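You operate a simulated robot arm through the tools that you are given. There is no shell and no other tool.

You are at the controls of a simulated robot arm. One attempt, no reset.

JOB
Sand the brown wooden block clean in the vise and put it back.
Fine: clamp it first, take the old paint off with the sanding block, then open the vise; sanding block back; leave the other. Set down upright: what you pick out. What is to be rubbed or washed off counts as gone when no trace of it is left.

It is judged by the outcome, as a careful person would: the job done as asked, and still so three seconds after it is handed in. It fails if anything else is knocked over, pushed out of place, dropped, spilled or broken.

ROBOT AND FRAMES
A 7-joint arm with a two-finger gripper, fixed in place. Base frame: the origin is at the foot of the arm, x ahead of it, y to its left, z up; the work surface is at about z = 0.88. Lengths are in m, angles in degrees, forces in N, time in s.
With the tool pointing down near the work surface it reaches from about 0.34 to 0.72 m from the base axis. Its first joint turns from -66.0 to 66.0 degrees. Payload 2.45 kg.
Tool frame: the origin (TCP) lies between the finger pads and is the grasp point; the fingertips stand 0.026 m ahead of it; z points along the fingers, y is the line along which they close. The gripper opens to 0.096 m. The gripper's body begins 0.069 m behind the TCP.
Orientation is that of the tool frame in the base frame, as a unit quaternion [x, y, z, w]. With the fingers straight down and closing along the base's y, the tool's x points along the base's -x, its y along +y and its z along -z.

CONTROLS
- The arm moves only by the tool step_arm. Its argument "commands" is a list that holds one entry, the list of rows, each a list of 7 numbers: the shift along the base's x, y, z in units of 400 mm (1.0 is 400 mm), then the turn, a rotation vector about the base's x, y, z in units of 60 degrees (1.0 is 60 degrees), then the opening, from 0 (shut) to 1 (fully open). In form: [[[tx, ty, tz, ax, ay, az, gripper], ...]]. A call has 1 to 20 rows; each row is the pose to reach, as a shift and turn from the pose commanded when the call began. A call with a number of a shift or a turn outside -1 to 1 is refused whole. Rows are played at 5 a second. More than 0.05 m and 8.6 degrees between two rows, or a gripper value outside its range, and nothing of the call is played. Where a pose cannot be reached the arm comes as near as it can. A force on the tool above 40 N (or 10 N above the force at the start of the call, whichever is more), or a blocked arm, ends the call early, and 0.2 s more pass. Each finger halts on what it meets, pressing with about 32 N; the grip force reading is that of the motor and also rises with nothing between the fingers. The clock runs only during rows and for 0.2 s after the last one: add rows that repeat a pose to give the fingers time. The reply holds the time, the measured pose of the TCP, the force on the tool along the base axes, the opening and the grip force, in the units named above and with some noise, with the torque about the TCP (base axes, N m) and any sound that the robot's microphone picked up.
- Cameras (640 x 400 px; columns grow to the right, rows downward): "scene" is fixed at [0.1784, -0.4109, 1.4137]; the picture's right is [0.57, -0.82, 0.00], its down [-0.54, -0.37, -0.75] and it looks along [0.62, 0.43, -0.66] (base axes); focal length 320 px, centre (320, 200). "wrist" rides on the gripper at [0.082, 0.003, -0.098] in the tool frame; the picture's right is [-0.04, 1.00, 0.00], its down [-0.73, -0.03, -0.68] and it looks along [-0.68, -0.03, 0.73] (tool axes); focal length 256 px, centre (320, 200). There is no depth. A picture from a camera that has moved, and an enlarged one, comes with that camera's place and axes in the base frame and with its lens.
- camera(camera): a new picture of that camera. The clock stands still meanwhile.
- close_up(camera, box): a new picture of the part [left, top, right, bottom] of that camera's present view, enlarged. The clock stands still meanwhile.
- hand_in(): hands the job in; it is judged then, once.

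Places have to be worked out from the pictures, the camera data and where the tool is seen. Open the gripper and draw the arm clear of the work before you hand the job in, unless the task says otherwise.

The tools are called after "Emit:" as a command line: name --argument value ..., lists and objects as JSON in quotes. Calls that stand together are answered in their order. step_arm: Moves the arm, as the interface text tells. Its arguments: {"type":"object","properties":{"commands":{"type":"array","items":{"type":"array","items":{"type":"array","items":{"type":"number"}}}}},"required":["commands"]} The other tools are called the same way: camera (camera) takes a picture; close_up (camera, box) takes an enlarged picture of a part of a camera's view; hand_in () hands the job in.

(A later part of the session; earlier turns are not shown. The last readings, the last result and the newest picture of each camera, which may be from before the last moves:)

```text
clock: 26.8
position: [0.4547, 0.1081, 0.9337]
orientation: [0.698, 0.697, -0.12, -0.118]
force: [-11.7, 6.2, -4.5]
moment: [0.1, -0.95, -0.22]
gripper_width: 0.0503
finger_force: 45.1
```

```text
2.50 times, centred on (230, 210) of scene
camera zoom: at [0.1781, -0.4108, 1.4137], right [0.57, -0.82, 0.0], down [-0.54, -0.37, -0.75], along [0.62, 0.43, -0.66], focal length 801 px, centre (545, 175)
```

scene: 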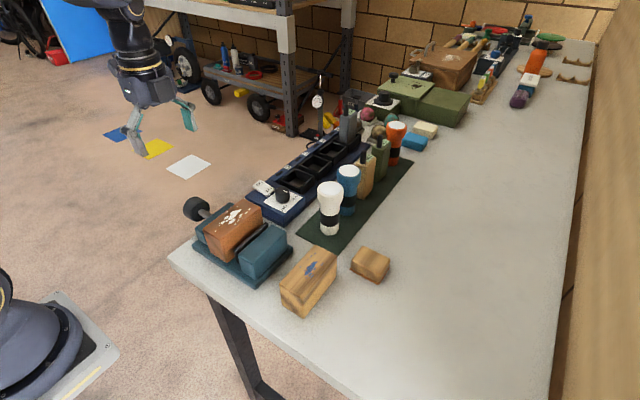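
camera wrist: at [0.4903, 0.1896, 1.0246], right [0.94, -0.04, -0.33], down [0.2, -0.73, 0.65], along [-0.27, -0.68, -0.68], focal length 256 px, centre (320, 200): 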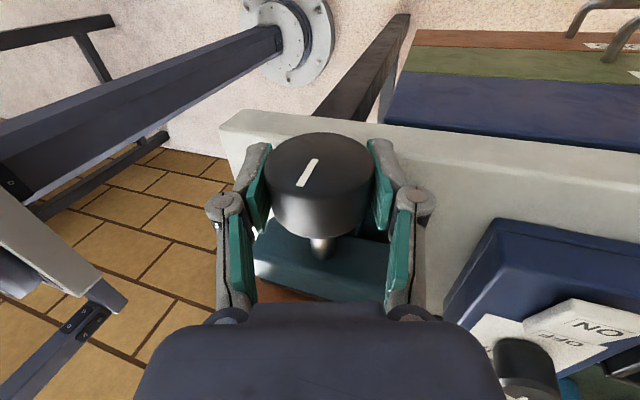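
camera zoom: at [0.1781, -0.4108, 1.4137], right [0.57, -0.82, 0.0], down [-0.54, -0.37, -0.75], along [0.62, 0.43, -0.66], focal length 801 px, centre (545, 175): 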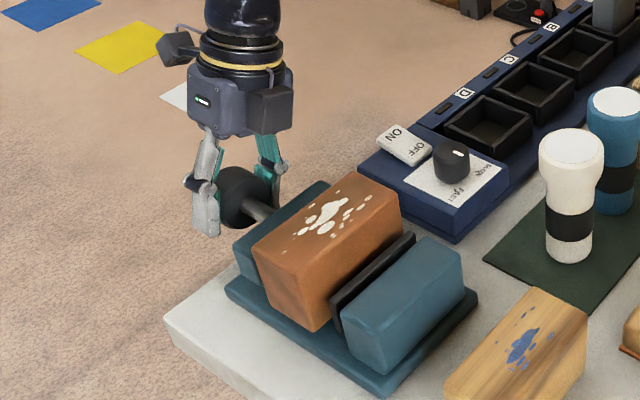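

The tick stayed at 12 o'clock while the hand slipped, so +y is against the open stop and −y is the closing sense. I open slightly, tilt the hand further to +50°, and regrip for a long closing stroke.

Emit:
step_arm --commands '[[[0, 0, 0, 0, 0, 0, 0.72], [0, 0, 0, 0, 0, 0, 0.72], [0, 0, 0, 0, 0.12, 0, 0.72], [0, 0, 0, 0, 0.24, 0, 0.72], [0, 0, 0, 0, 0.36, 0, 0.72], [0, 0, 0, 0, 0.48, 0, 0.72], [0, 0, 0, 0, 0.51, 0, 0.72], [0, 0, 0, 0, 0.51, 0, 0.72]]]'

Emit:
camera --camera "wrist"

Emit:
camera --camera "scene"

```text
clock: 28.6
position: [0.4555, 0.1093, 0.9327]
orientation: [0.641, 0.641, -0.298, -0.299]
force: [0.5, -0.4, -0.1]
moment: [0.01, 0.01, 0.03]
gripper_width: 0.0692
finger_force: 0.0
```

```text
taken
camera wrist: at [0.5323, 0.1902, 0.9936], right [0.64, -0.04, -0.76], down [0.5, -0.73, 0.46], along [-0.58, -0.68, -0.45], focal length 256 px, centre (320, 200)
```

wrist: 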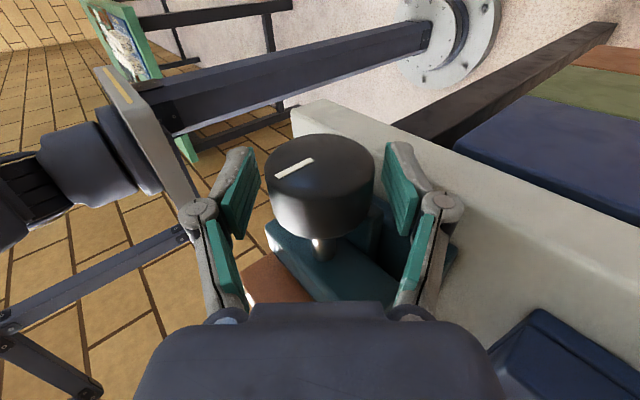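

```text
taken
```

scene: 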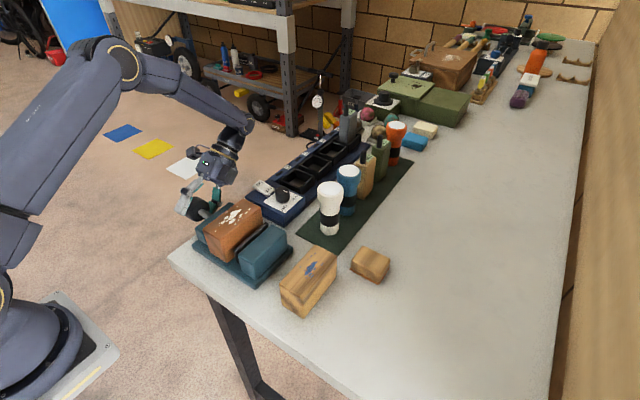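

Hand is clear at +50°. I close on the knob and make the first half of the closing stroke.

Emit:
step_arm --commands '[[[0, 0, 0, 0, 0, 0, 0.6], [0, 0, 0, 0, 0, 0, 0.45], [0, 0, 0, 0, 0, 0, 0.45], [0, 0, 0, 0, -0.12, 0, 0.45], [0, 0, 0, 0, -0.24, 0, 0.45], [0, 0, 0, 0, -0.36, 0, 0.45], [0, 0, 0, 0, -0.48, 0, 0.45], [0, 0, 0, 0, -0.6, 0, 0.45], [0, 0, 0, 0, -0.72, 0, 0.45], [0, 0, 0, 0, -0.84, 0, 0.45]]]'

Emit:
camera --camera "wrist"

Emit:
close_up --camera "scene" --box '[150, 130, 310, 290]'

```text
clock: 30.8
position: [0.4569, 0.1088, 0.9332]
orientation: [0.707, 0.707, 0.003, 0.004]
force: [-1.6, -6.2, 5.5]
moment: [-0.09, 0.07, 0.14]
gripper_width: 0.0501
finger_force: 45.1
```

```text
taken
camera wrist: at [0.4564, 0.1903, 1.0316], right [1.0, -0.04, 0.01], down [-0.04, -0.73, 0.68], along [-0.02, -0.68, -0.73], focal length 256 px, centre (320, 200)
```

wrist: 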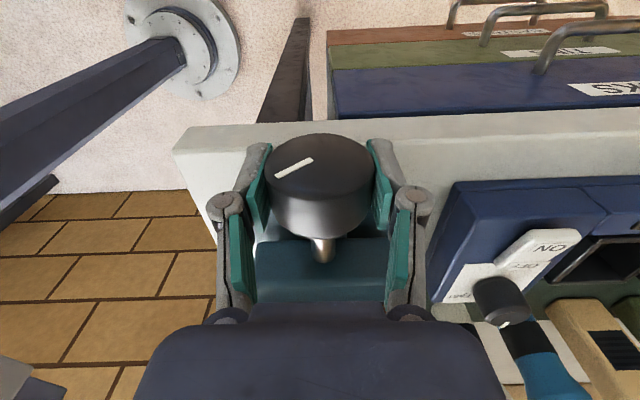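

```text
2.50 times, centred on (230, 210) of scene
camera zoom: at [0.1782, -0.4111, 1.4136], right [0.57, -0.82, 0.0], down [-0.54, -0.37, -0.75], along [0.62, 0.43, -0.66], focal length 801 px, centre (545, 175)
```

zoom: 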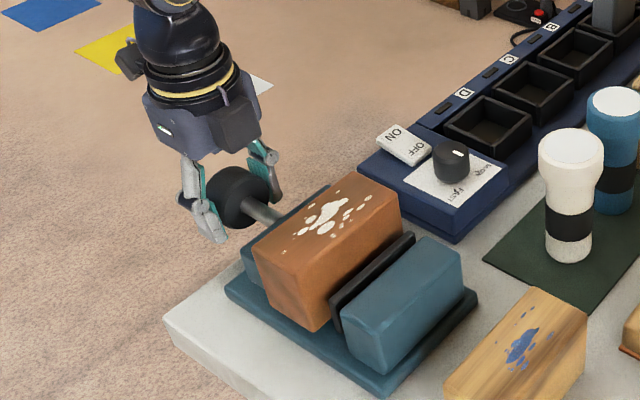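

The tick now turns with the hand and the jaw has moved in slightly (Fy −6 N). I continue the stroke to −50°.

Emit:
step_arm --commands '[[[0, -0.001, 0, 0, -0.12, 0, 0.45], [0, -0.002, 0, 0, -0.24, 0, 0.45], [0, -0.003, 0, 0, -0.36, 0, 0.45], [0, -0.004, 0, 0, -0.48, 0, 0.45], [0, -0.005, 0, 0, -0.6, 0, 0.45], [0, -0.006, 0, 0, -0.72, 0, 0.45], [0, -0.006, 0, 0, -0.84, 0, 0.45]]]'

Emit:
camera --camera "wrist"

Emit:
close_up --camera "scene" --box '[150, 130, 310, 290]'

```text
clock: 32.4
position: [0.461, 0.1073, 0.9269]
orientation: [0.65, 0.648, 0.276, 0.283]
force: [-9.3, 1.2, 12.4]
moment: [-0.52, 0.11, -0.58]
gripper_width: 0.0494
finger_force: 44.6
out of reach, approached as far as the arm can: row 6, 7
stopped in row 7: the force on the tool passed its limit at 56 N (the readings are from after the stop); the commanded pose is now the measured one
```

```text
taken
camera wrist: at [0.3908, 0.1909, 0.9958], right [0.69, -0.04, 0.73], down [-0.52, -0.73, 0.45], along [0.51, -0.69, -0.52], focal length 256 px, centre (320, 200)
```

wrist: 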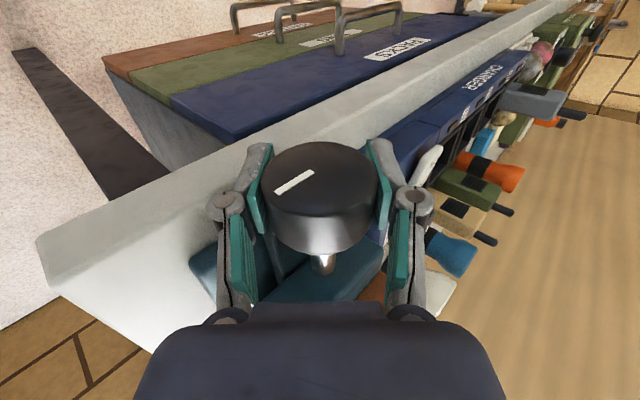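

```text
2.50 times, centred on (230, 210) of scene
camera zoom: at [0.1779, -0.411, 1.4137], right [0.57, -0.82, 0.0], down [-0.54, -0.37, -0.75], along [0.62, 0.43, -0.66], focal length 801 px, centre (545, 175)
```

zoom: 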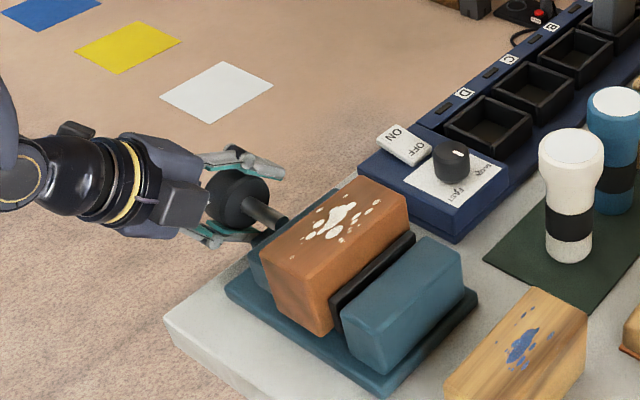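

The −46° tilt is the arm's limit there; but the jaw moved a lot and is now pushing the block towards the fixed pad. I look at the remaining gap.

Emit:
close_up --camera "scene" --box '[190, 180, 280, 270]'

```text
4.44 times, centred on (235, 225) of scene
camera zoom: at [0.1779, -0.411, 1.4137], right [0.57, -0.82, 0.0], down [-0.54, -0.37, -0.75], along [0.62, 0.43, -0.66], focal length 1424 px, centre (698, 89)
```

zoom: 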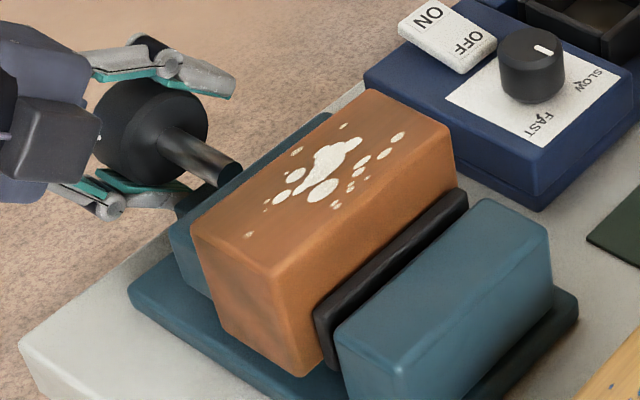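

The knob stays put while the jaw advances. I release, recentre on the axis, and swing back to +50° for another closing stroke.

Emit:
step_arm --commands '[[[0, 0, 0, 0, 0, 0, 0.72], [0, 0, 0, 0, 0, 0, 0.72], [-0.0138, 0.004, 0.015, 0, 0.12, 0, 0.72], [-0.0138, 0.004, 0.015, 0, 0.24, 0, 0.72], [-0.0138, 0.004, 0.015, 0, 0.36, 0, 0.72], [-0.0138, 0.004, 0.015, 0, 0.48, 0, 0.72], [-0.0138, 0.004, 0.015, 0, 0.6, 0, 0.72], [-0.0138, 0.004, 0.015, 0, 0.72, 0, 0.72], [-0.0138, 0.004, 0.015, 0, 0.78, 0, 0.72], [-0.0138, 0.004, 0.015, 0, 0.78, 0, 0.72]]]'

Emit:
camera --camera "wrist"

Emit:
close_up --camera "scene" --box '[190, 180, 280, 270]'

```text
clock: 34.6
position: [0.4561, 0.1109, 0.9318]
orientation: [0.706, 0.708, -0.005, 0.003]
force: [0.8, 1.3, 1.4]
moment: [0.01, 0.01, 0.0]
gripper_width: 0.069
finger_force: 0.2
```

```text
taken
camera wrist: at [0.4583, 0.1925, 1.0301], right [1.0, -0.04, 0.0], down [-0.03, -0.73, 0.69], along [-0.03, -0.69, -0.73], focal length 256 px, centre (320, 200)
```

wrist: 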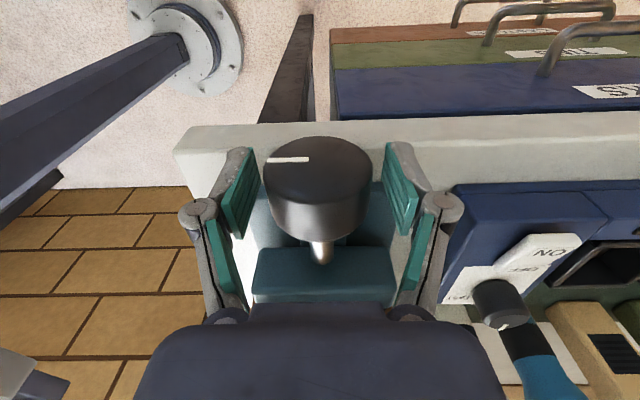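

```text
4.44 times, centred on (235, 225) of scene
camera zoom: at [0.1784, -0.4109, 1.4137], right [0.57, -0.82, 0.0], down [-0.54, -0.37, -0.75], along [0.62, 0.43, -0.66], focal length 1424 px, centre (698, 89)
```

zoom: 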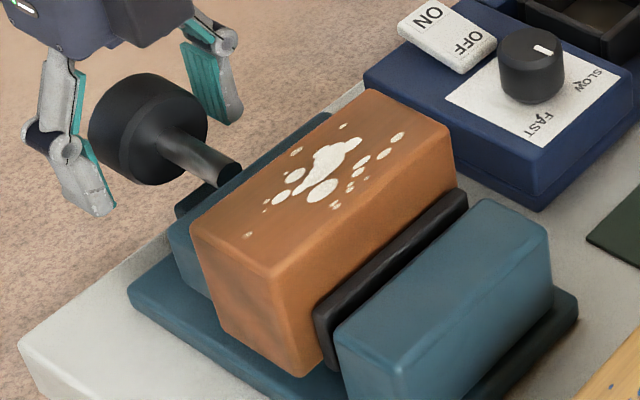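

The tick shows about 90° turned and nothing sprang back. I swing on to +50°, grip, and turn again.

Emit:
step_arm --commands '[[[0, -0.003, 0.002, 0, 0.12, 0, 0.72], [0, -0.003, 0.002, 0, 0.24, 0, 0.72], [0, -0.003, 0.002, 0, 0.36, 0, 0.72], [0, -0.003, 0.002, 0, 0.48, 0, 0.72], [0, -0.003, 0.002, 0, 0.6, 0, 0.72], [0, -0.003, 0.002, 0, 0.72, 0, 0.72], [0, -0.003, 0.002, 0, 0.83, 0, 0.72], [0, -0.003, 0.002, 0, 0.83, 0, 0.6], [0, -0.003, 0.002, 0, 0.83, 0, 0.45], [0, -0.003, 0.002, 0, 0.83, 0, 0.45], [0, -0.003, 0.002, 0, 0.83, 0, 0.45]]]'

Emit:
step_arm --commands '[[[0, 0, 0, 0, -0.1, 0, 0.45], [0, 0, 0, 0, -0.2, 0, 0.45], [0, 0, 0, 0, -0.3, 0, 0.45], [0, 0, 0, 0, -0.4, 0, 0.45]]]'

Emit:
camera --camera "wrist"

Emit:
close_up --camera "scene" --box '[190, 180, 280, 270]'

```text
clock: 37.0
position: [0.4566, 0.1086, 0.9335]
orientation: [0.639, 0.643, -0.301, -0.296]
force: [4.2, -0.5, -4.2]
moment: [0.04, 0.0, 0.07]
gripper_width: 0.05
finger_force: 44.9
```

```text
clock: 38.0
position: [0.455, 0.1097, 0.9335]
orientation: [0.687, 0.69, -0.163, -0.157]
force: [0.3, 1.2, -5.3]
moment: [0.19, 0.06, 0.02]
gripper_width: 0.0499
finger_force: 44.8
```

```text
taken
camera wrist: at [0.5001, 0.1918, 1.0191], right [0.9, -0.04, -0.44], down [0.28, -0.73, 0.63], along [-0.34, -0.69, -0.64], focal length 256 px, centre (320, 200)
```

wrist: 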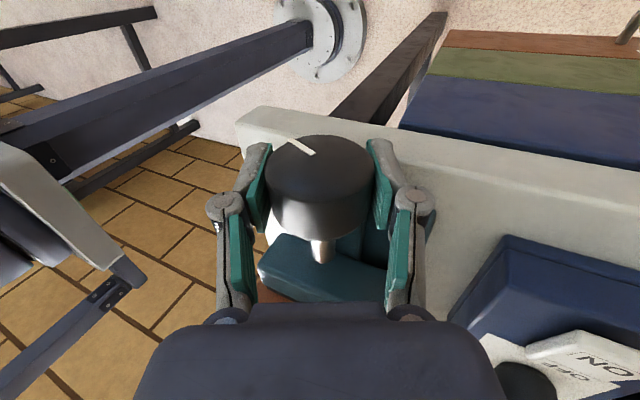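

```text
4.44 times, centred on (235, 225) of scene
camera zoom: at [0.1785, -0.4109, 1.4137], right [0.57, -0.82, 0.0], down [-0.54, -0.37, -0.75], along [0.62, 0.43, -0.66], focal length 1424 px, centre (698, 89)
```

zoom: 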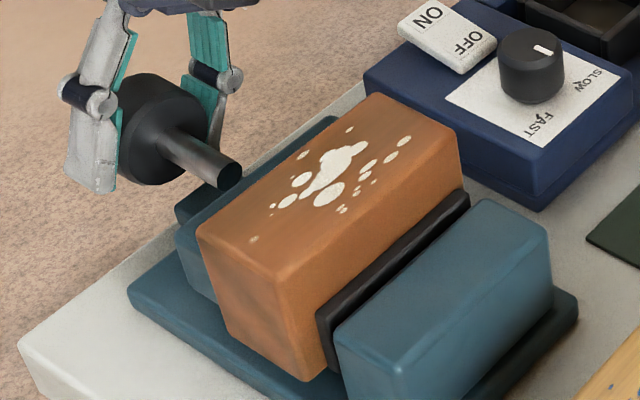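

The jaw keeps pushing the block along smoothly, torque still near zero. I continue in small steps, watching for the torque to rise.

Emit:
step_arm --commands '[[[0, 0, 0, 0, -0.1, 0, 0.45], [0, 0, 0, 0, -0.2, 0, 0.45], [0, 0, 0, 0, -0.3, 0, 0.45], [0, 0, 0, 0, -0.4, 0, 0.45]]]'

Emit:
camera --camera "wrist"

Emit:
close_up --camera "scene" --box '[190, 180, 280, 270]'

```text
clock: 39.0
position: [0.4555, 0.1103, 0.9336]
orientation: [0.705, 0.709, -0.016, -0.008]
force: [-6.4, 4.9, 2.9]
moment: [-0.07, 0.02, -0.28]
gripper_width: 0.0503
finger_force: 44.9
```

```text
taken
camera wrist: at [0.4606, 0.1918, 1.0303], right [1.0, -0.04, -0.03], down [0.0, -0.73, 0.69], along [-0.05, -0.69, -0.73], focal length 256 px, centre (320, 200)
```

wrist: 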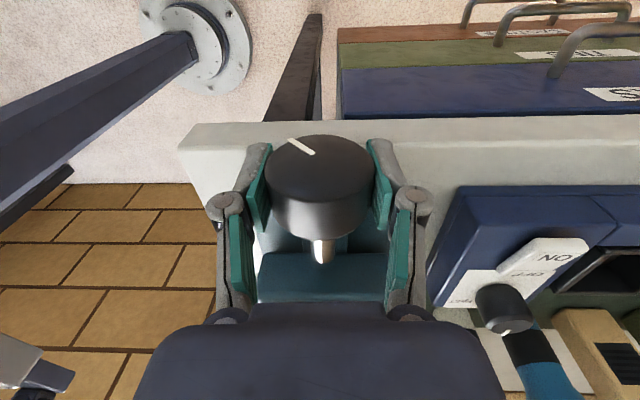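

```text
4.44 times, centred on (235, 225) of scene
camera zoom: at [0.1782, -0.4108, 1.4137], right [0.57, -0.82, 0.0], down [-0.54, -0.37, -0.75], along [0.62, 0.43, -0.66], focal length 1424 px, centre (698, 89)
```

zoom: 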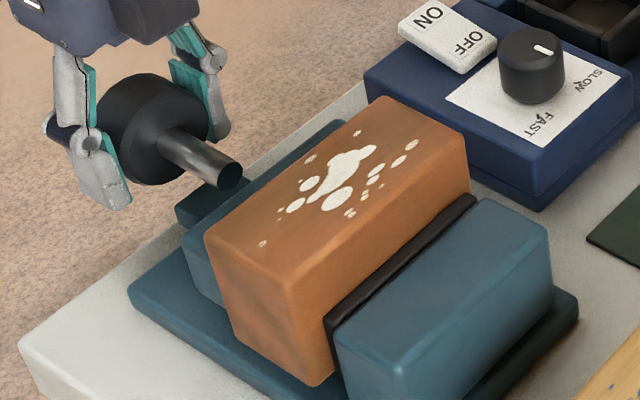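

The block has nearly reached the fixed pad. I continue in small steps.

Emit:
step_arm --commands '[[[0, 0, 0, 0, -0.08, 0, 0.45], [0, 0, 0, 0, -0.16, 0, 0.45], [0, 0, 0, 0, -0.24, 0, 0.45], [0, 0, 0, 0, -0.32, 0, 0.45]]]'

Emit:
close_up --camera "wrist" --box '[200, 100, 440, 320]'

Emit:
close_up --camera "scene" --box '[190, 180, 280, 270]'

```text
clock: 40.0
position: [0.4549, 0.1091, 0.9337]
orientation: [0.698, 0.7, 0.102, 0.109]
force: [-6.7, 6.5, 2.0]
moment: [0.07, 0.92, -0.08]
gripper_width: 0.0499
finger_force: 45.3
```

```text
1.82 times, centred on (320, 210) of wrist
camera zoom: at [0.4279, 0.1916, 1.0269], right [0.95, -0.04, 0.3], down [-0.23, -0.73, 0.65], along [0.19, -0.69, -0.7], focal length 465 px, centre (320, 182)
```

zoom: 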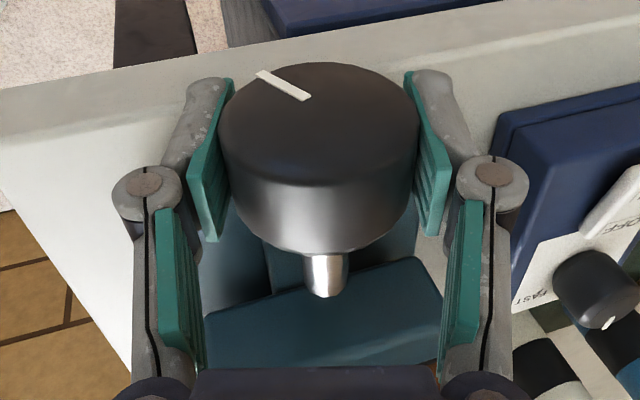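

```text
4.44 times, centred on (235, 225) of scene
camera zoom: at [0.1782, -0.4108, 1.4137], right [0.57, -0.82, 0.0], down [-0.54, -0.37, -0.75], along [0.62, 0.43, -0.66], focal length 1424 px, centre (698, 89)
```

zoom: 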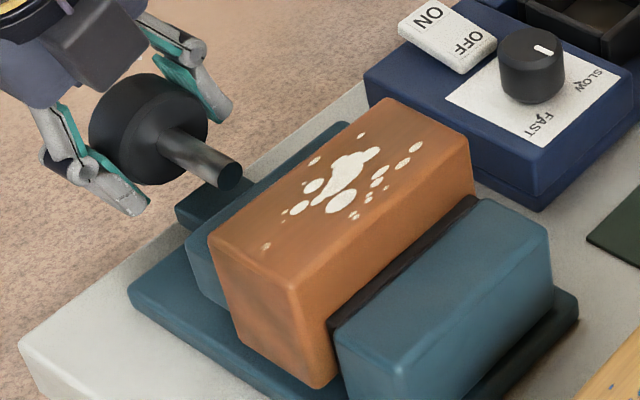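

Torque has risen to 0.92 N·m, so the block is being squeezed. I add about 8° more to be sure it is tight.

Emit:
step_arm --commands '[[[0, 0, 0, 0, -0.05, 0, 0.45], [0, 0, 0, 0, -0.1, 0, 0.45], [0, 0, 0, 0, -0.14, 0, 0.45], [0, 0, 0, 0, -0.14, 0, 0.45]]]'

Emit:
close_up --camera "wrist" --box '[200, 100, 440, 320]'

Emit:
close_up --camera "scene" --box '[190, 180, 280, 270]'

```text
clock: 41.0
position: [0.4545, 0.1093, 0.9335]
orientation: [0.69, 0.69, 0.152, 0.16]
force: [-12.4, 3.0, 3.9]
moment: [0.09, 0.98, -0.06]
gripper_width: 0.0499
finger_force: 44.2
```

```text
1.82 times, centred on (320, 210) of wrist
camera zoom: at [0.4146, 0.1916, 1.0216], right [0.9, -0.04, 0.43], down [-0.32, -0.73, 0.61], along [0.29, -0.69, -0.67], focal length 465 px, centre (320, 182)
```

zoom: 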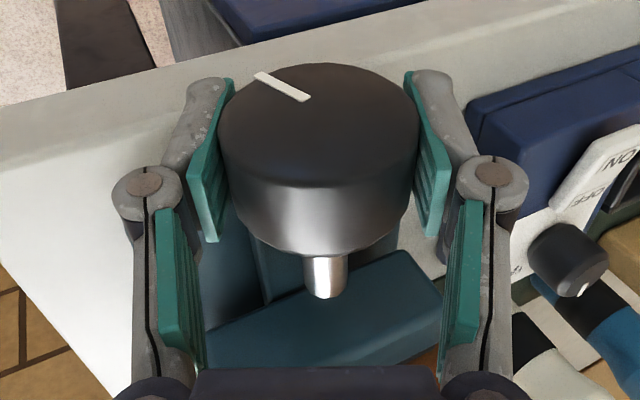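

```text
4.44 times, centred on (235, 225) of scene
camera zoom: at [0.178, -0.4109, 1.4137], right [0.57, -0.82, 0.0], down [-0.54, -0.37, -0.75], along [0.62, 0.43, -0.66], focal length 1424 px, centre (698, 89)
```

zoom: 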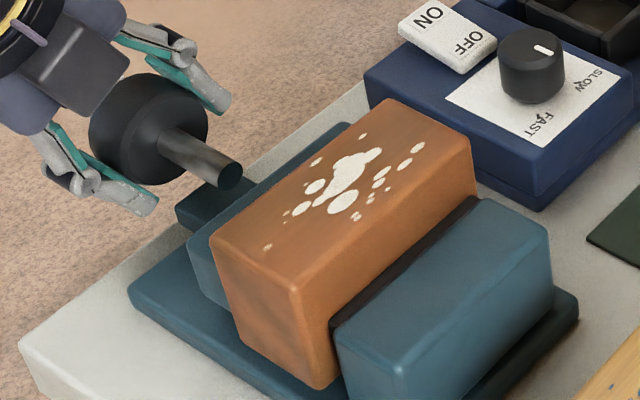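

Torque 0.98 and the block still crept about a millimetre. One more small turn to see whether it is now solid.

Emit:
step_arm --commands '[[[0, 0, 0, 0, -0.05, 0, 0.45], [0, 0, 0, 0, -0.1, 0, 0.45], [0, 0, 0, 0, -0.14, 0, 0.45], [0, 0, 0, 0, -0.14, 0, 0.45]]]'

Emit:
close_up --camera "wrist" --box '[200, 100, 440, 320]'

Emit:
close_up --camera "scene" --box '[190, 180, 280, 270]'

```text
clock: 42.0
position: [0.4552, 0.1089, 0.9337]
orientation: [0.677, 0.676, 0.203, 0.209]
force: [-14.8, 4.7, -4.3]
moment: [0.13, 0.97, -0.1]
gripper_width: 0.0505
finger_force: 44.8
```

```text
1.82 times, centred on (320, 210) of wrist
camera zoom: at [0.4017, 0.1912, 1.0157], right [0.83, -0.04, 0.56], down [-0.4, -0.73, 0.56], along [0.38, -0.69, -0.62], focal length 465 px, centre (320, 182)
```

zoom: 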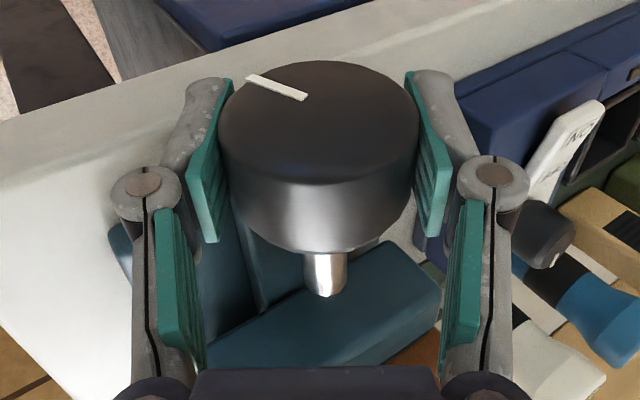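

```text
4.44 times, centred on (235, 225) of scene
camera zoom: at [0.1781, -0.4108, 1.4137], right [0.57, -0.82, 0.0], down [-0.54, -0.37, -0.75], along [0.62, 0.43, -0.66], focal length 1424 px, centre (698, 89)
```

zoom: 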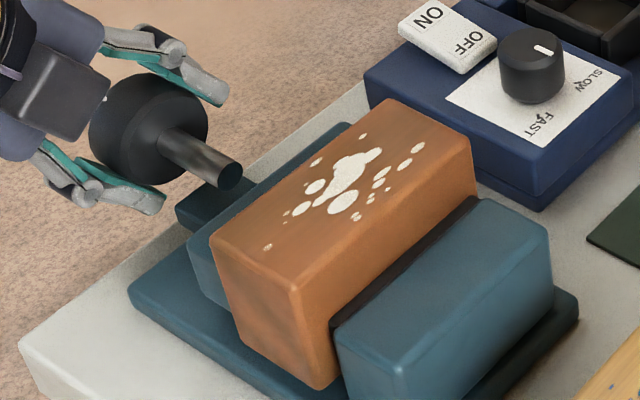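

The knob now slips in the fingers while the block no longer moves: the clamp is tight. I release, swing upright and rise.

Emit:
step_arm --commands '[[[0, 0, 0, 0, 0, 0, 0.75], [0, 0, 0, 0, 0, 0, 0.8], [0, 0, 0, 0, 0.12, 0, 0.8], [0, 0, 0, 0, 0.24, 0, 0.8], [0, 0, 0, 0, 0.36, 0, 0.8], [0, 0, 0, 0, 0.48, 0, 0.8], [0, 0, 0, 0, 0.565, 0, 0.9], [0, 0, 0, 0, 0.565, 0, 1], [0, 0, 0.1, 0, 0.565, 0, 1], [0, 0, 0.2, 0, 0.565, 0, 1], [0, 0, 0.3, 0, 0.565, 0, 1], [0, 0, 0.4, 0, 0.565, 0, 1], [0, 0, 0.45, 0, 0.565, 0, 1], [0, 0, 0.45, 0, 0.565, 0, 1]]]'

Emit:
camera --camera "wrist"

Emit:
close_up --camera "scene" --box '[190, 180, 280, 270]'

```text
clock: 45.0
position: [0.4561, 0.1086, 1.1133]
orientation: [0.707, 0.707, -0.004, 0.004]
force: [0.5, 0.3, -0.6]
moment: [0.0, -0.01, 0.0]
gripper_width: 0.096
finger_force: 0.1
```

```text
taken
camera wrist: at [0.4579, 0.1917, 1.2096], right [1.0, -0.04, 0.0], down [-0.03, -0.73, 0.69], along [-0.02, -0.69, -0.73], focal length 256 px, centre (320, 200)
```

wrist: 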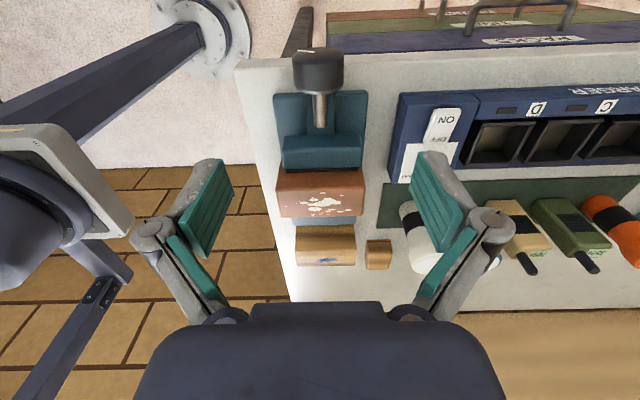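

```text
4.44 times, centred on (235, 225) of scene
camera zoom: at [0.1784, -0.411, 1.4137], right [0.57, -0.82, 0.0], down [-0.54, -0.37, -0.75], along [0.62, 0.43, -0.66], focal length 1424 px, centre (698, 89)
```

zoom: 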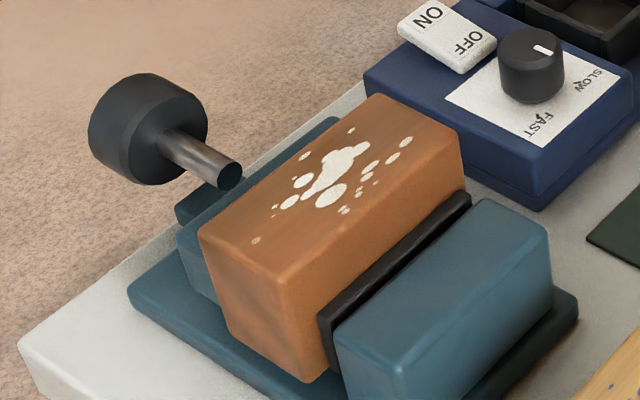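

The block and jaw moved back about 2–3 mm after release, and the fixed pad shows a gap again, as if the pad is sprung or the knob unwound. I look closely at the tick and the pads.

Emit:
close_up --camera "wrist" --box '[250, 30, 400, 280]'

Emit:
close_up --camera "scene" --box '[215, 210, 275, 265]'

```text
1.60 times, centred on (325, 155) of wrist
camera zoom: at [0.4579, 0.1917, 1.2096], right [1.0, -0.04, 0.0], down [-0.03, -0.73, 0.69], along [-0.02, -0.69, -0.73], focal length 410 px, centre (312, 272)
```

zoom: 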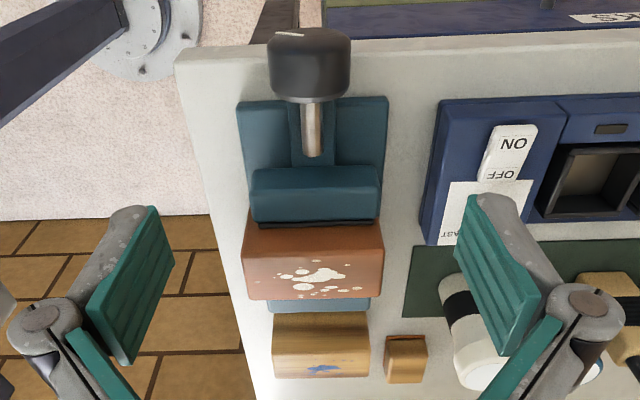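

```text
7.27 times, centred on (245, 238) of scene
camera zoom: at [0.1784, -0.411, 1.4137], right [0.57, -0.82, 0.0], down [-0.54, -0.37, -0.75], along [0.62, 0.43, -0.66], focal length 2329 px, centre (866, -73)
```

zoom: 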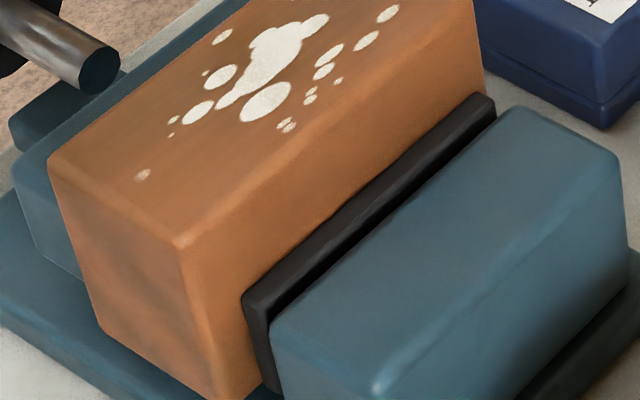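

The tick shows the knob unwound about 40° on release: the stored squeeze snapped it back past where it would have rested. I'll regrip and tighten only to the point where the torque starts rising, then release gently.

Emit:
step_arm --commands '[[[0, 0, -0.1, 0, 0, 0, 1], [0, 0, -0.2, 0, 0, 0, 1], [0, 0, -0.3, 0, 0, 0, 1], [0, 0, -0.4, 0, 0, 0, 1], [0, 0, -0.45, 0, 0, 0, 0.9], [0, 0, -0.45, 0, 0.12, 0, 0.8], [0, 0, -0.45, 0, 0.25, 0, 0.72], [0, 0, -0.45, 0, 0.25, 0, 0.6], [0, 0, -0.45, 0, 0.25, 0, 0.45], [0, 0, -0.45, 0, 0.25, 0, 0.45], [0, 0, -0.45, 0, 0.25, 0, 0.45], [0, 0, -0.45, 0, 0.25, 0, 0.45]]]'

Emit:
step_arm --commands '[[[0, 0, 0, 0, -0.07, 0, 0.45], [0, 0, 0, 0, -0.14, 0, 0.45], [0, 0, 0, 0, -0.21, 0, 0.45], [0, 0, 0, 0, -0.28, 0, 0.45], [0, 0, 0, 0, -0.28, 0, 0.45]]]'

Emit:
close_up --camera "wrist" --box '[200, 100, 440, 320]'

Emit:
close_up --camera "scene" --box '[190, 180, 280, 270]'

```text
clock: 47.6
position: [0.4553, 0.1082, 0.9328]
orientation: [0.701, 0.702, -0.095, -0.089]
force: [-5.4, -0.7, 2.1]
moment: [0.07, 0.07, -0.13]
gripper_width: 0.0498
finger_force: 44.7
```

```text
clock: 48.8
position: [0.4549, 0.1079, 0.933]
orientation: [0.706, 0.708, 0.008, 0.016]
force: [-6.2, -12.3, -8.4]
moment: [-0.6, 0.08, 0.1]
gripper_width: 0.0498
finger_force: 44.6
```

```text
1.82 times, centred on (320, 210) of wrist
camera zoom: at [0.454, 0.1903, 1.0302], right [1.0, -0.04, 0.03], down [-0.05, -0.73, 0.69], along [0.0, -0.69, -0.73], focal length 465 px, centre (320, 182)
```

zoom: 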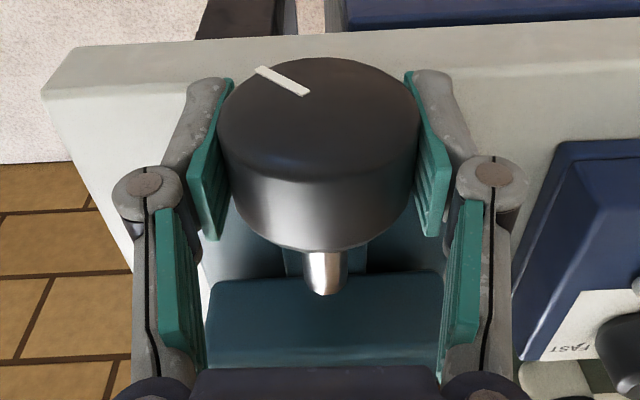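

```text
4.44 times, centred on (235, 225) of scene
camera zoom: at [0.1783, -0.4112, 1.4136], right [0.57, -0.82, 0.0], down [-0.54, -0.37, -0.75], along [0.62, 0.43, -0.66], focal length 1424 px, centre (698, 89)
```

zoom: 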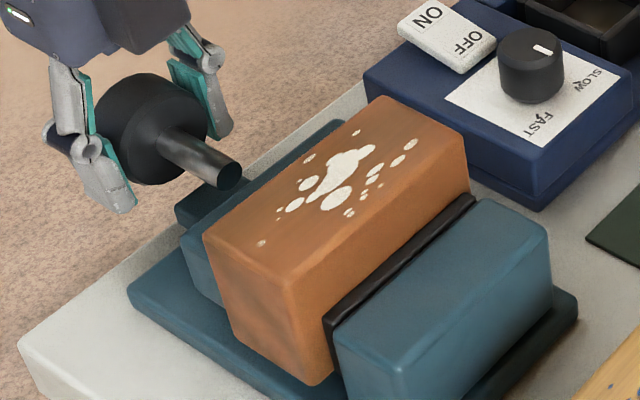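

Now at about the 140° state with near-zero torque. I release here and check whether the jaw stays.

Emit:
step_arm --commands '[[[0, 0, 0, 0, 0, 0, 0.55], [0, 0, 0, 0, 0, 0, 0.62], [0, 0, 0, 0, 0, 0, 0.72], [0, 0, 0, 0, 0, 0, 0.72]]]'

Emit:
close_up --camera "wrist" --box '[200, 100, 440, 320]'

Emit:
close_up --camera "scene" --box '[190, 180, 280, 270]'

```text
clock: 49.8
position: [0.4556, 0.1088, 0.9327]
orientation: [0.706, 0.708, 0.009, 0.016]
force: [-0.2, 0.0, -0.3]
moment: [-0.01, 0.04, -0.01]
gripper_width: 0.0688
finger_force: 0.1
```

```text
1.82 times, centred on (320, 210) of wrist
camera zoom: at [0.4544, 0.1913, 1.0306], right [1.0, -0.04, 0.03], down [-0.05, -0.73, 0.68], along [0.0, -0.69, -0.73], focal length 465 px, centre (320, 182)
```

zoom: 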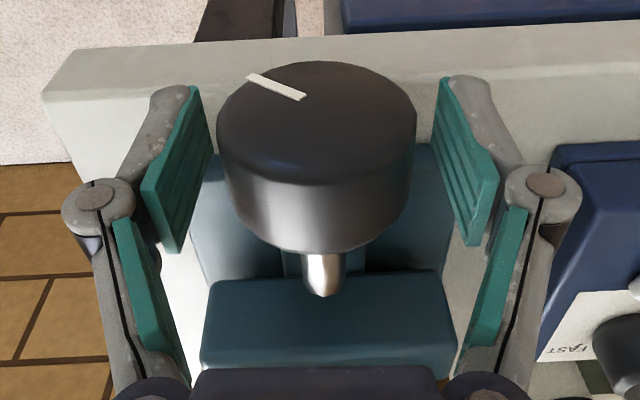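

```text
4.44 times, centred on (235, 225) of scene
camera zoom: at [0.1784, -0.4109, 1.4137], right [0.57, -0.82, 0.0], down [-0.54, -0.37, -0.75], along [0.62, 0.43, -0.66], focal length 1424 px, centre (698, 89)
```

zoom: 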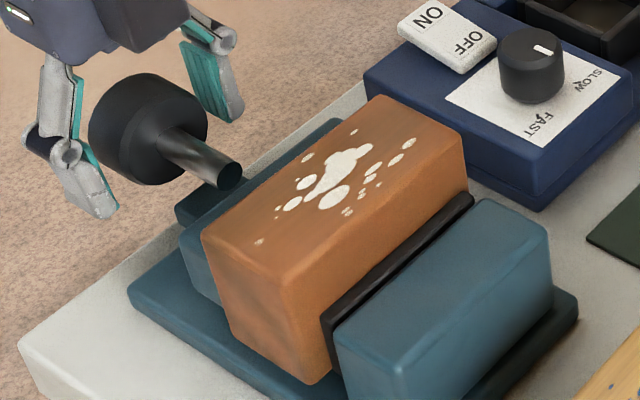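

It held this time, giving back only a few degrees, with the pad still pressed in. I rise, undo the small residual tilt, and yaw the hand back.

Emit:
step_arm --commands '[[[0, 0, 0, 0, 0, 0, 0.9], [0, 0, 0.05, 0.0, 0.0, 0, 1], [0, 0, 0.15, 0.01, 0.033, 0, 1], [0, 0, 0.25, 0.01, 0.033, 0, 1], [0, 0, 0.35, 0.01, 0.033, 0, 1], [0, 0, 0.45, 0.01, 0.033, 0, 1], [0, 0, 0.45, 0.01, 0.033, 0, 1]]]'

Emit:
step_arm --commands '[[[0, -0.05, 0.02, 0, 0, 0.12, 1], [0, -0.1, 0.04, 0, 0, 0.24, 1], [0, -0.15, 0.04, 0, 0, 0.36, 1], [0, -0.2, 0.04, 0, 0, 0.48, 1], [0, -0.25, 0.04, 0, 0, 0.6, 1], [0, -0.3, 0.04, 0, 0, 0.72, 1], [0, -0.33, 0.04, 0, 0, 0.84, 1], [0, -0.33, 0.04, 0, 0, 0.96, 1], [0, -0.33, 0.04, 0, 0, 1.0, 1], [0, -0.33, 0.04, 0, 0, 1.0, 1]]]'

Emit:
step_arm --commands '[[[0, 0, 0, 0, 0, 0.12, 1], [0, 0, 0, 0, 0, 0.24, 1], [0, 0, 0, 0, 0, 0.36, 1], [0, 0, 0, 0, 0, 0.48, 1], [0, 0, 0, 0, 0, 0.5, 1], [0, 0, 0, 0, 0, 0.5, 1]]]'

Emit:
camera --camera "wrist"

Emit:
close_up --camera "scene" --box '[190, 180, 280, 270]'

```text
clock: 51.4
position: [0.4582, 0.1097, 1.1134]
orientation: [0.706, 0.708, 0.0, 0.0]
force: [-0.2, 0.3, 0.1]
moment: [-0.01, -0.01, -0.01]
gripper_width: 0.0957
finger_force: 0.1
```

```text
clock: 53.6
position: [0.4551, -0.023, 1.1294]
orientation: [0.258, 0.966, 0.0, 0.0]
force: [-0.8, -0.2, 1.4]
moment: [-0.02, 0.01, 0.01]
gripper_width: 0.0959
finger_force: 0.0
```

```text
clock: 55.0
position: [0.4554, -0.0241, 1.1293]
orientation: [-0.001, 1.0, 0.0, 0.0]
force: [0.8, 0.7, -0.4]
moment: [0.0, -0.02, -0.01]
gripper_width: 0.0961
finger_force: 0.2
```

```text
taken
camera wrist: at [0.373, -0.0207, 1.2271], right [0.04, 1.0, 0.0], down [0.73, -0.03, 0.68], along [0.68, -0.03, -0.73], focal length 256 px, centre (320, 200)
```

wrist: 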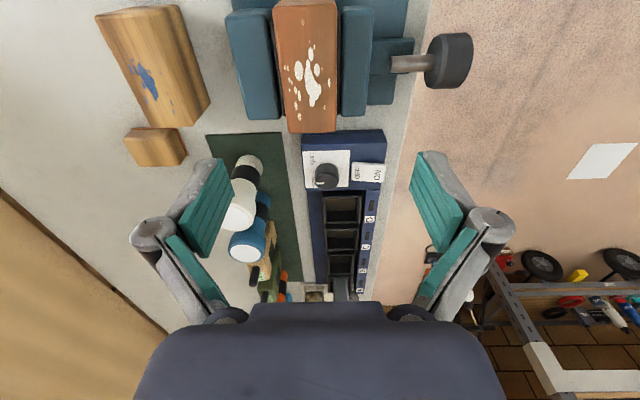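

```text
4.44 times, centred on (235, 225) of scene
camera zoom: at [0.1784, -0.4109, 1.4137], right [0.57, -0.82, 0.0], down [-0.54, -0.37, -0.75], along [0.62, 0.43, -0.66], focal length 1424 px, centre (698, 89)
```

zoom: 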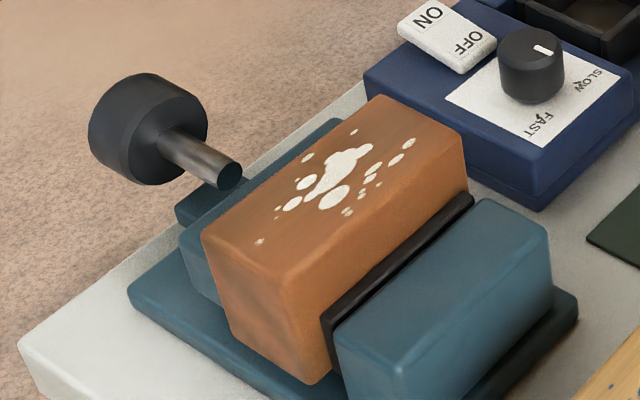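

The clamp is holding. Now I move over the sanding block near (0.566, −0.271), staying above the torches' height, and take a look.

Emit:
step_arm --commands '[[[0, -0.1, 0, 0, 0, 0, 1], [0.02, -0.2, 0, 0, 0, 0, 1], [0.06, -0.3, 0, 0, 0, 0, 1], [0.12, -0.38, 0, 0, 0, 0, 1], [0.18, -0.46, 0, 0, 0, 0, 1], [0.23, -0.54, 0, 0, 0, 0, 1], [0.276, -0.619, 0, 0, 0, 0, 1], [0.276, -0.619, -0.1, 0, 0, 0, 1], [0.276, -0.619, -0.2, 0, 0, 0, 1], [0.276, -0.619, -0.2, 0, 0, 0, 1]]]'

Emit:
camera --camera "wrist"

Emit:
close_up --camera "wrist" --box '[240, 20, 400, 140]'

Emit:
camera --camera "scene"

```text
clock: 57.2
position: [0.5655, -0.2716, 1.0486]
orientation: [-0.001, 1.0, 0.0, -0.001]
force: [-0.3, 0.8, 0.0]
moment: [0.01, 0.01, 0.03]
gripper_width: 0.096
finger_force: 0.1
```

```text
taken
camera wrist: at [0.4827, -0.2673, 1.1467], right [0.04, 1.0, 0.0], down [0.73, -0.03, 0.68], along [0.68, -0.03, -0.73], focal length 256 px, centre (320, 200)
```

wrist: 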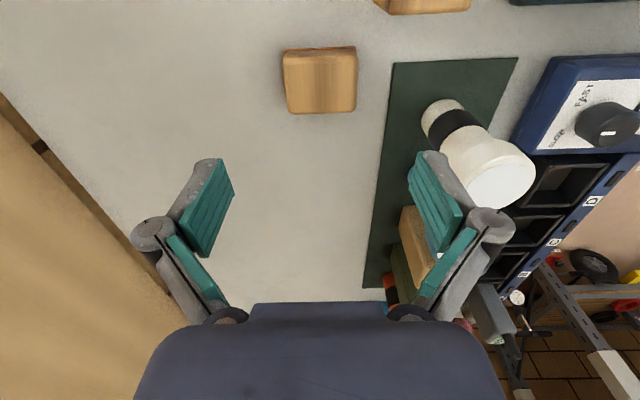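

```text
3.33 times, centred on (320, 80) of wrist
camera zoom: at [0.4827, -0.2673, 1.1467], right [0.04, 1.0, 0.0], down [0.73, -0.03, 0.68], along [0.68, -0.03, -0.73], focal length 853 px, centre (320, 600)
```

zoom: 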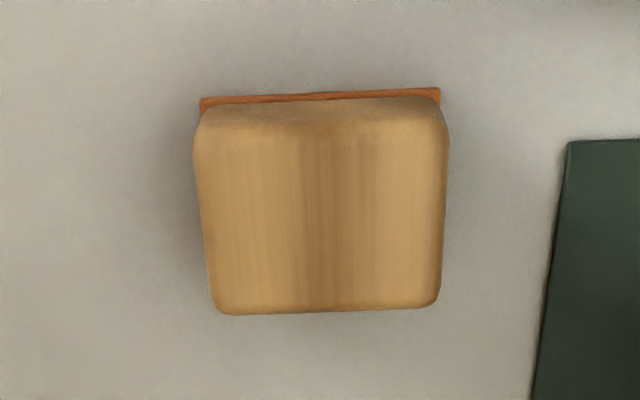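

```text
taken
```

scene: 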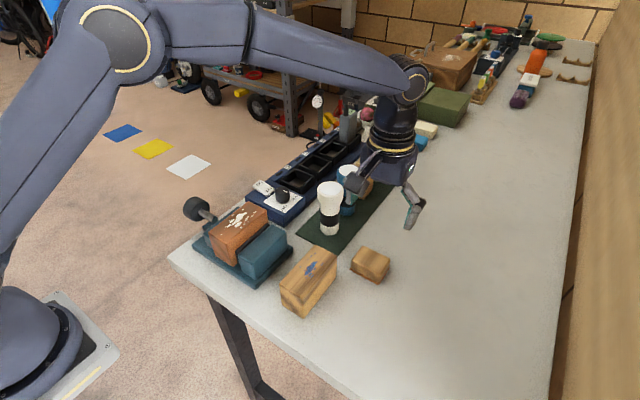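

Sanding block centre is about (0.565, −0.270), 0.066 m wide in y. I descend to z ≈ 0.914 so the tips stay clear of the table and the paper.

Emit:
step_arm --commands '[[[0, 0.002, -0.09, 0, 0, 0, 1], [0, 0.002, -0.18, 0, 0, 0, 1], [0, 0.002, -0.26, 0, 0, 0, 1], [0, 0.002, -0.32, 0, 0, 0, 1], [0, 0.002, -0.339, 0, 0, 0, 1], [0, 0.002, -0.339, 0, 0, 0, 1]]]'

Emit:
camera --camera "wrist"

Emit:
close_up --camera "scene" --box '[300, 160, 460, 320]'

```text
clock: 58.6
position: [0.5674, -0.2705, 0.9124]
orientation: [0.0, 1.0, 0.0, 0.0]
force: [-0.8, 0.7, 0.0]
moment: [0.02, 0.0, 0.0]
gripper_width: 0.0959
finger_force: 0.0
```

```text
taken
camera wrist: at [0.4846, -0.2673, 1.0113], right [0.04, 1.0, 0.0], down [0.73, -0.03, 0.68], along [0.68, -0.03, -0.73], focal length 256 px, centre (320, 200)
```

wrist: 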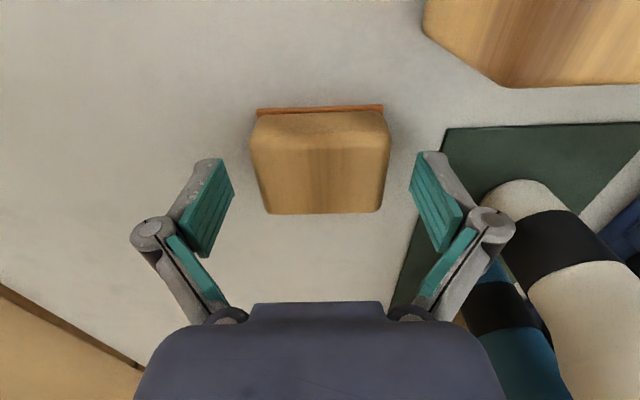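

```text
2.50 times, centred on (380, 240) of scene
camera zoom: at [0.1784, -0.4109, 1.4137], right [0.57, -0.82, 0.0], down [-0.54, -0.37, -0.75], along [0.62, 0.43, -0.66], focal length 801 px, centre (170, 100)
```

zoom: 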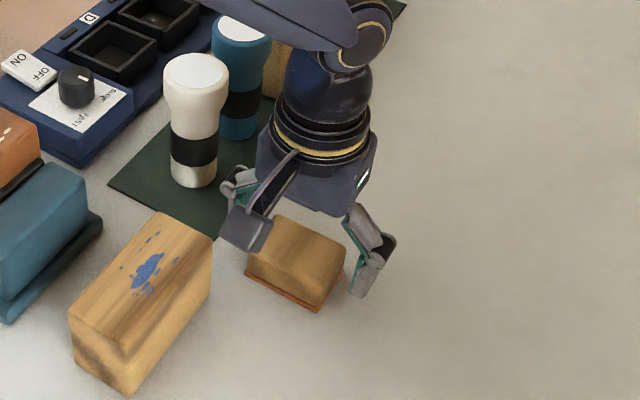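

The fingers straddle the sanding block with tips above the paper. I close on it.

Emit:
step_arm --commands '[[[0, 0, 0, 0, 0, 0, 0.8], [0, 0, 0, 0, 0, 0, 0.6], [0, 0, 0, 0, 0, 0, 0.55], [0, 0, 0, 0, 0, 0, 0.55], [0, 0, 0, 0, 0, 0, 0.55]]]'

Emit:
camera --camera "wrist"

```text
clock: 59.8
position: [0.5671, -0.2715, 0.9126]
orientation: [-0.001, 1.0, -0.001, 0.0]
force: [-0.4, 0.4, 2.3]
moment: [0.06, 0.06, -0.02]
gripper_width: 0.0653
finger_force: 32.2
```

```text
taken
camera wrist: at [0.4846, -0.2673, 1.0117], right [0.04, 1.0, 0.0], down [0.73, -0.03, 0.68], along [0.68, -0.03, -0.73], focal length 256 px, centre (320, 200)
```

wrist: 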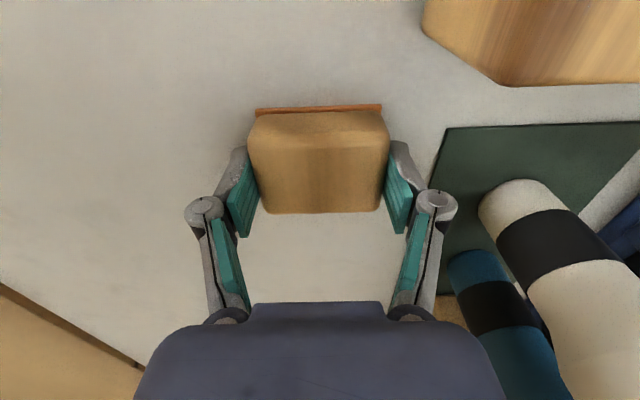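

Held at 0.0653 m. I lift it above the torches and carry it over the clamped block, whose centre I now estimate at (0.455, −0.034).

Emit:
step_arm --commands '[[[0, 0, 0.08, 0, 0, 0, 0.55], [0, 0, 0.18, 0, 0, 0, 0.55], [0, 0, 0.28, 0, 0, 0, 0.55], [0, 0, 0.38, 0, 0, 0, 0.55], [0, 0, 0.48, 0, 0, 0, 0.55], [0, 0, 0.54, 0, 0, 0, 0.55], [-0.06, 0.05, 0.54, 0, 0, 0, 0.55], [-0.13, 0.1, 0.54, 0, 0, 0, 0.55], [-0.2, 0.16, 0.54, 0, 0, 0, 0.55], [-0.26, 0.24, 0.54, 0, 0, 0, 0.55], [-0.277, 0.34, 0.54, 0, 0, 0, 0.55], [-0.277, 0.44, 0.54, 0, 0, 0, 0.55], [-0.277, 0.54, 0.54, 0, 0, 0, 0.55], [-0.277, 0.592, 0.54, 0, 0, 0, 0.55], [-0.277, 0.592, 0.44, 0, 0, 0, 0.55], [-0.277, 0.592, 0.34, 0, 0, 0, 0.55], [-0.277, 0.592, 0.34, 0, 0, 0, 0.55]]]'

Emit:
camera --camera "wrist"

Emit:
close_up --camera "scene" --box '[180, 160, 310, 290]'

```text
clock: 63.4
position: [0.4544, -0.0312, 1.0492]
orientation: [-0.001, 1.0, 0.0, 0.0]
force: [-0.1, -0.4, -0.7]
moment: [0.04, 0.01, 0.04]
gripper_width: 0.0654
finger_force: 32.0
```

```text
taken
camera wrist: at [0.3731, -0.0283, 1.1462], right [0.04, 1.0, 0.0], down [0.73, -0.03, 0.68], along [0.68, -0.03, -0.73], focal length 256 px, centre (320, 200)
```

wrist: 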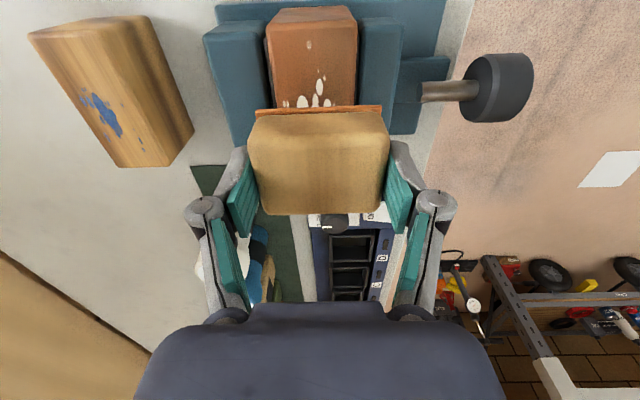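

```text
3.08 times, centred on (245, 225) of scene
camera zoom: at [0.1784, -0.4109, 1.4137], right [0.57, -0.82, 0.0], down [-0.54, -0.37, -0.75], along [0.62, 0.43, -0.66], focal length 986 px, centre (551, 123)
```

zoom: 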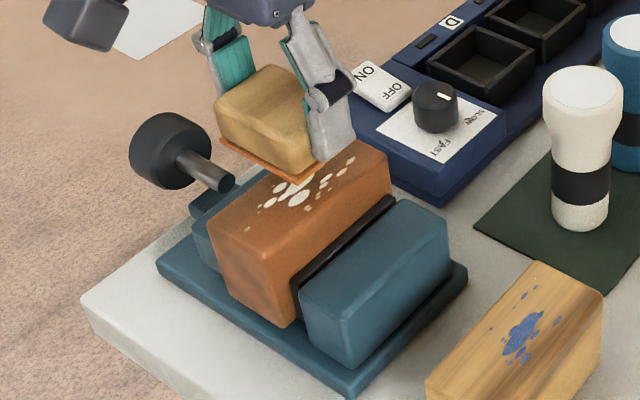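

The block's centre is about y −0.0345, so I shift 2 mm and lower to just above its top face.

Emit:
step_arm --commands '[[[0, -0.005, -0.04, 0, 0, 0, 0.55], [0, -0.005, -0.08, 0, 0, 0, 0.55], [0, -0.005, -0.09, 0, 0, 0, 0.55], [0, -0.005, -0.09, 0, 0, 0, 0.55]]]'

Emit:
close_up --camera "scene" --box '[200, 180, 290, 270]'

Emit:
camera --camera "wrist"

```text
clock: 64.4
position: [0.4546, -0.0353, 1.0143]
orientation: [-0.001, 1.0, 0.0, 0.001]
force: [-0.8, 0.1, -1.0]
moment: [0.02, 0.03, -0.03]
gripper_width: 0.0653
finger_force: 31.5
```

```text
4.44 times, centred on (245, 225) of scene
camera zoom: at [0.1784, -0.4109, 1.4137], right [0.57, -0.82, 0.0], down [-0.54, -0.37, -0.75], along [0.62, 0.43, -0.66], focal length 1424 px, centre (653, 89)
```

zoom: 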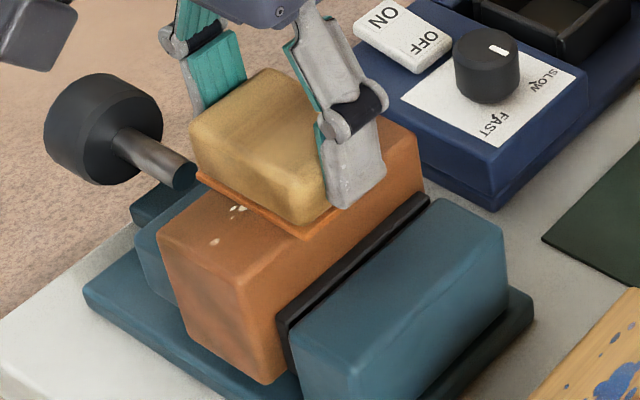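

```text
taken
camera wrist: at [0.3727, -0.0314, 1.1124], right [0.04, 1.0, 0.0], down [0.73, -0.03, 0.68], along [0.68, -0.03, -0.73], focal length 256 px, centre (320, 200)
```

wrist: 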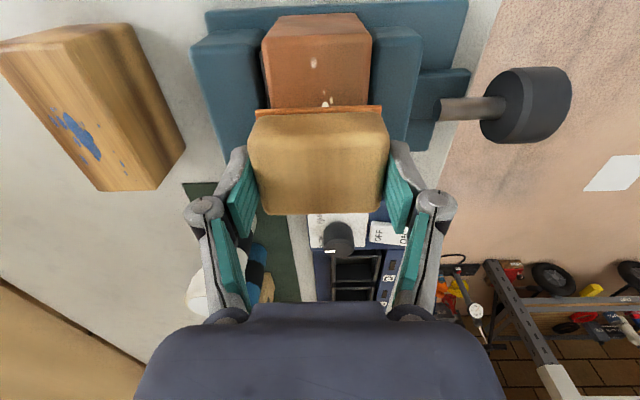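

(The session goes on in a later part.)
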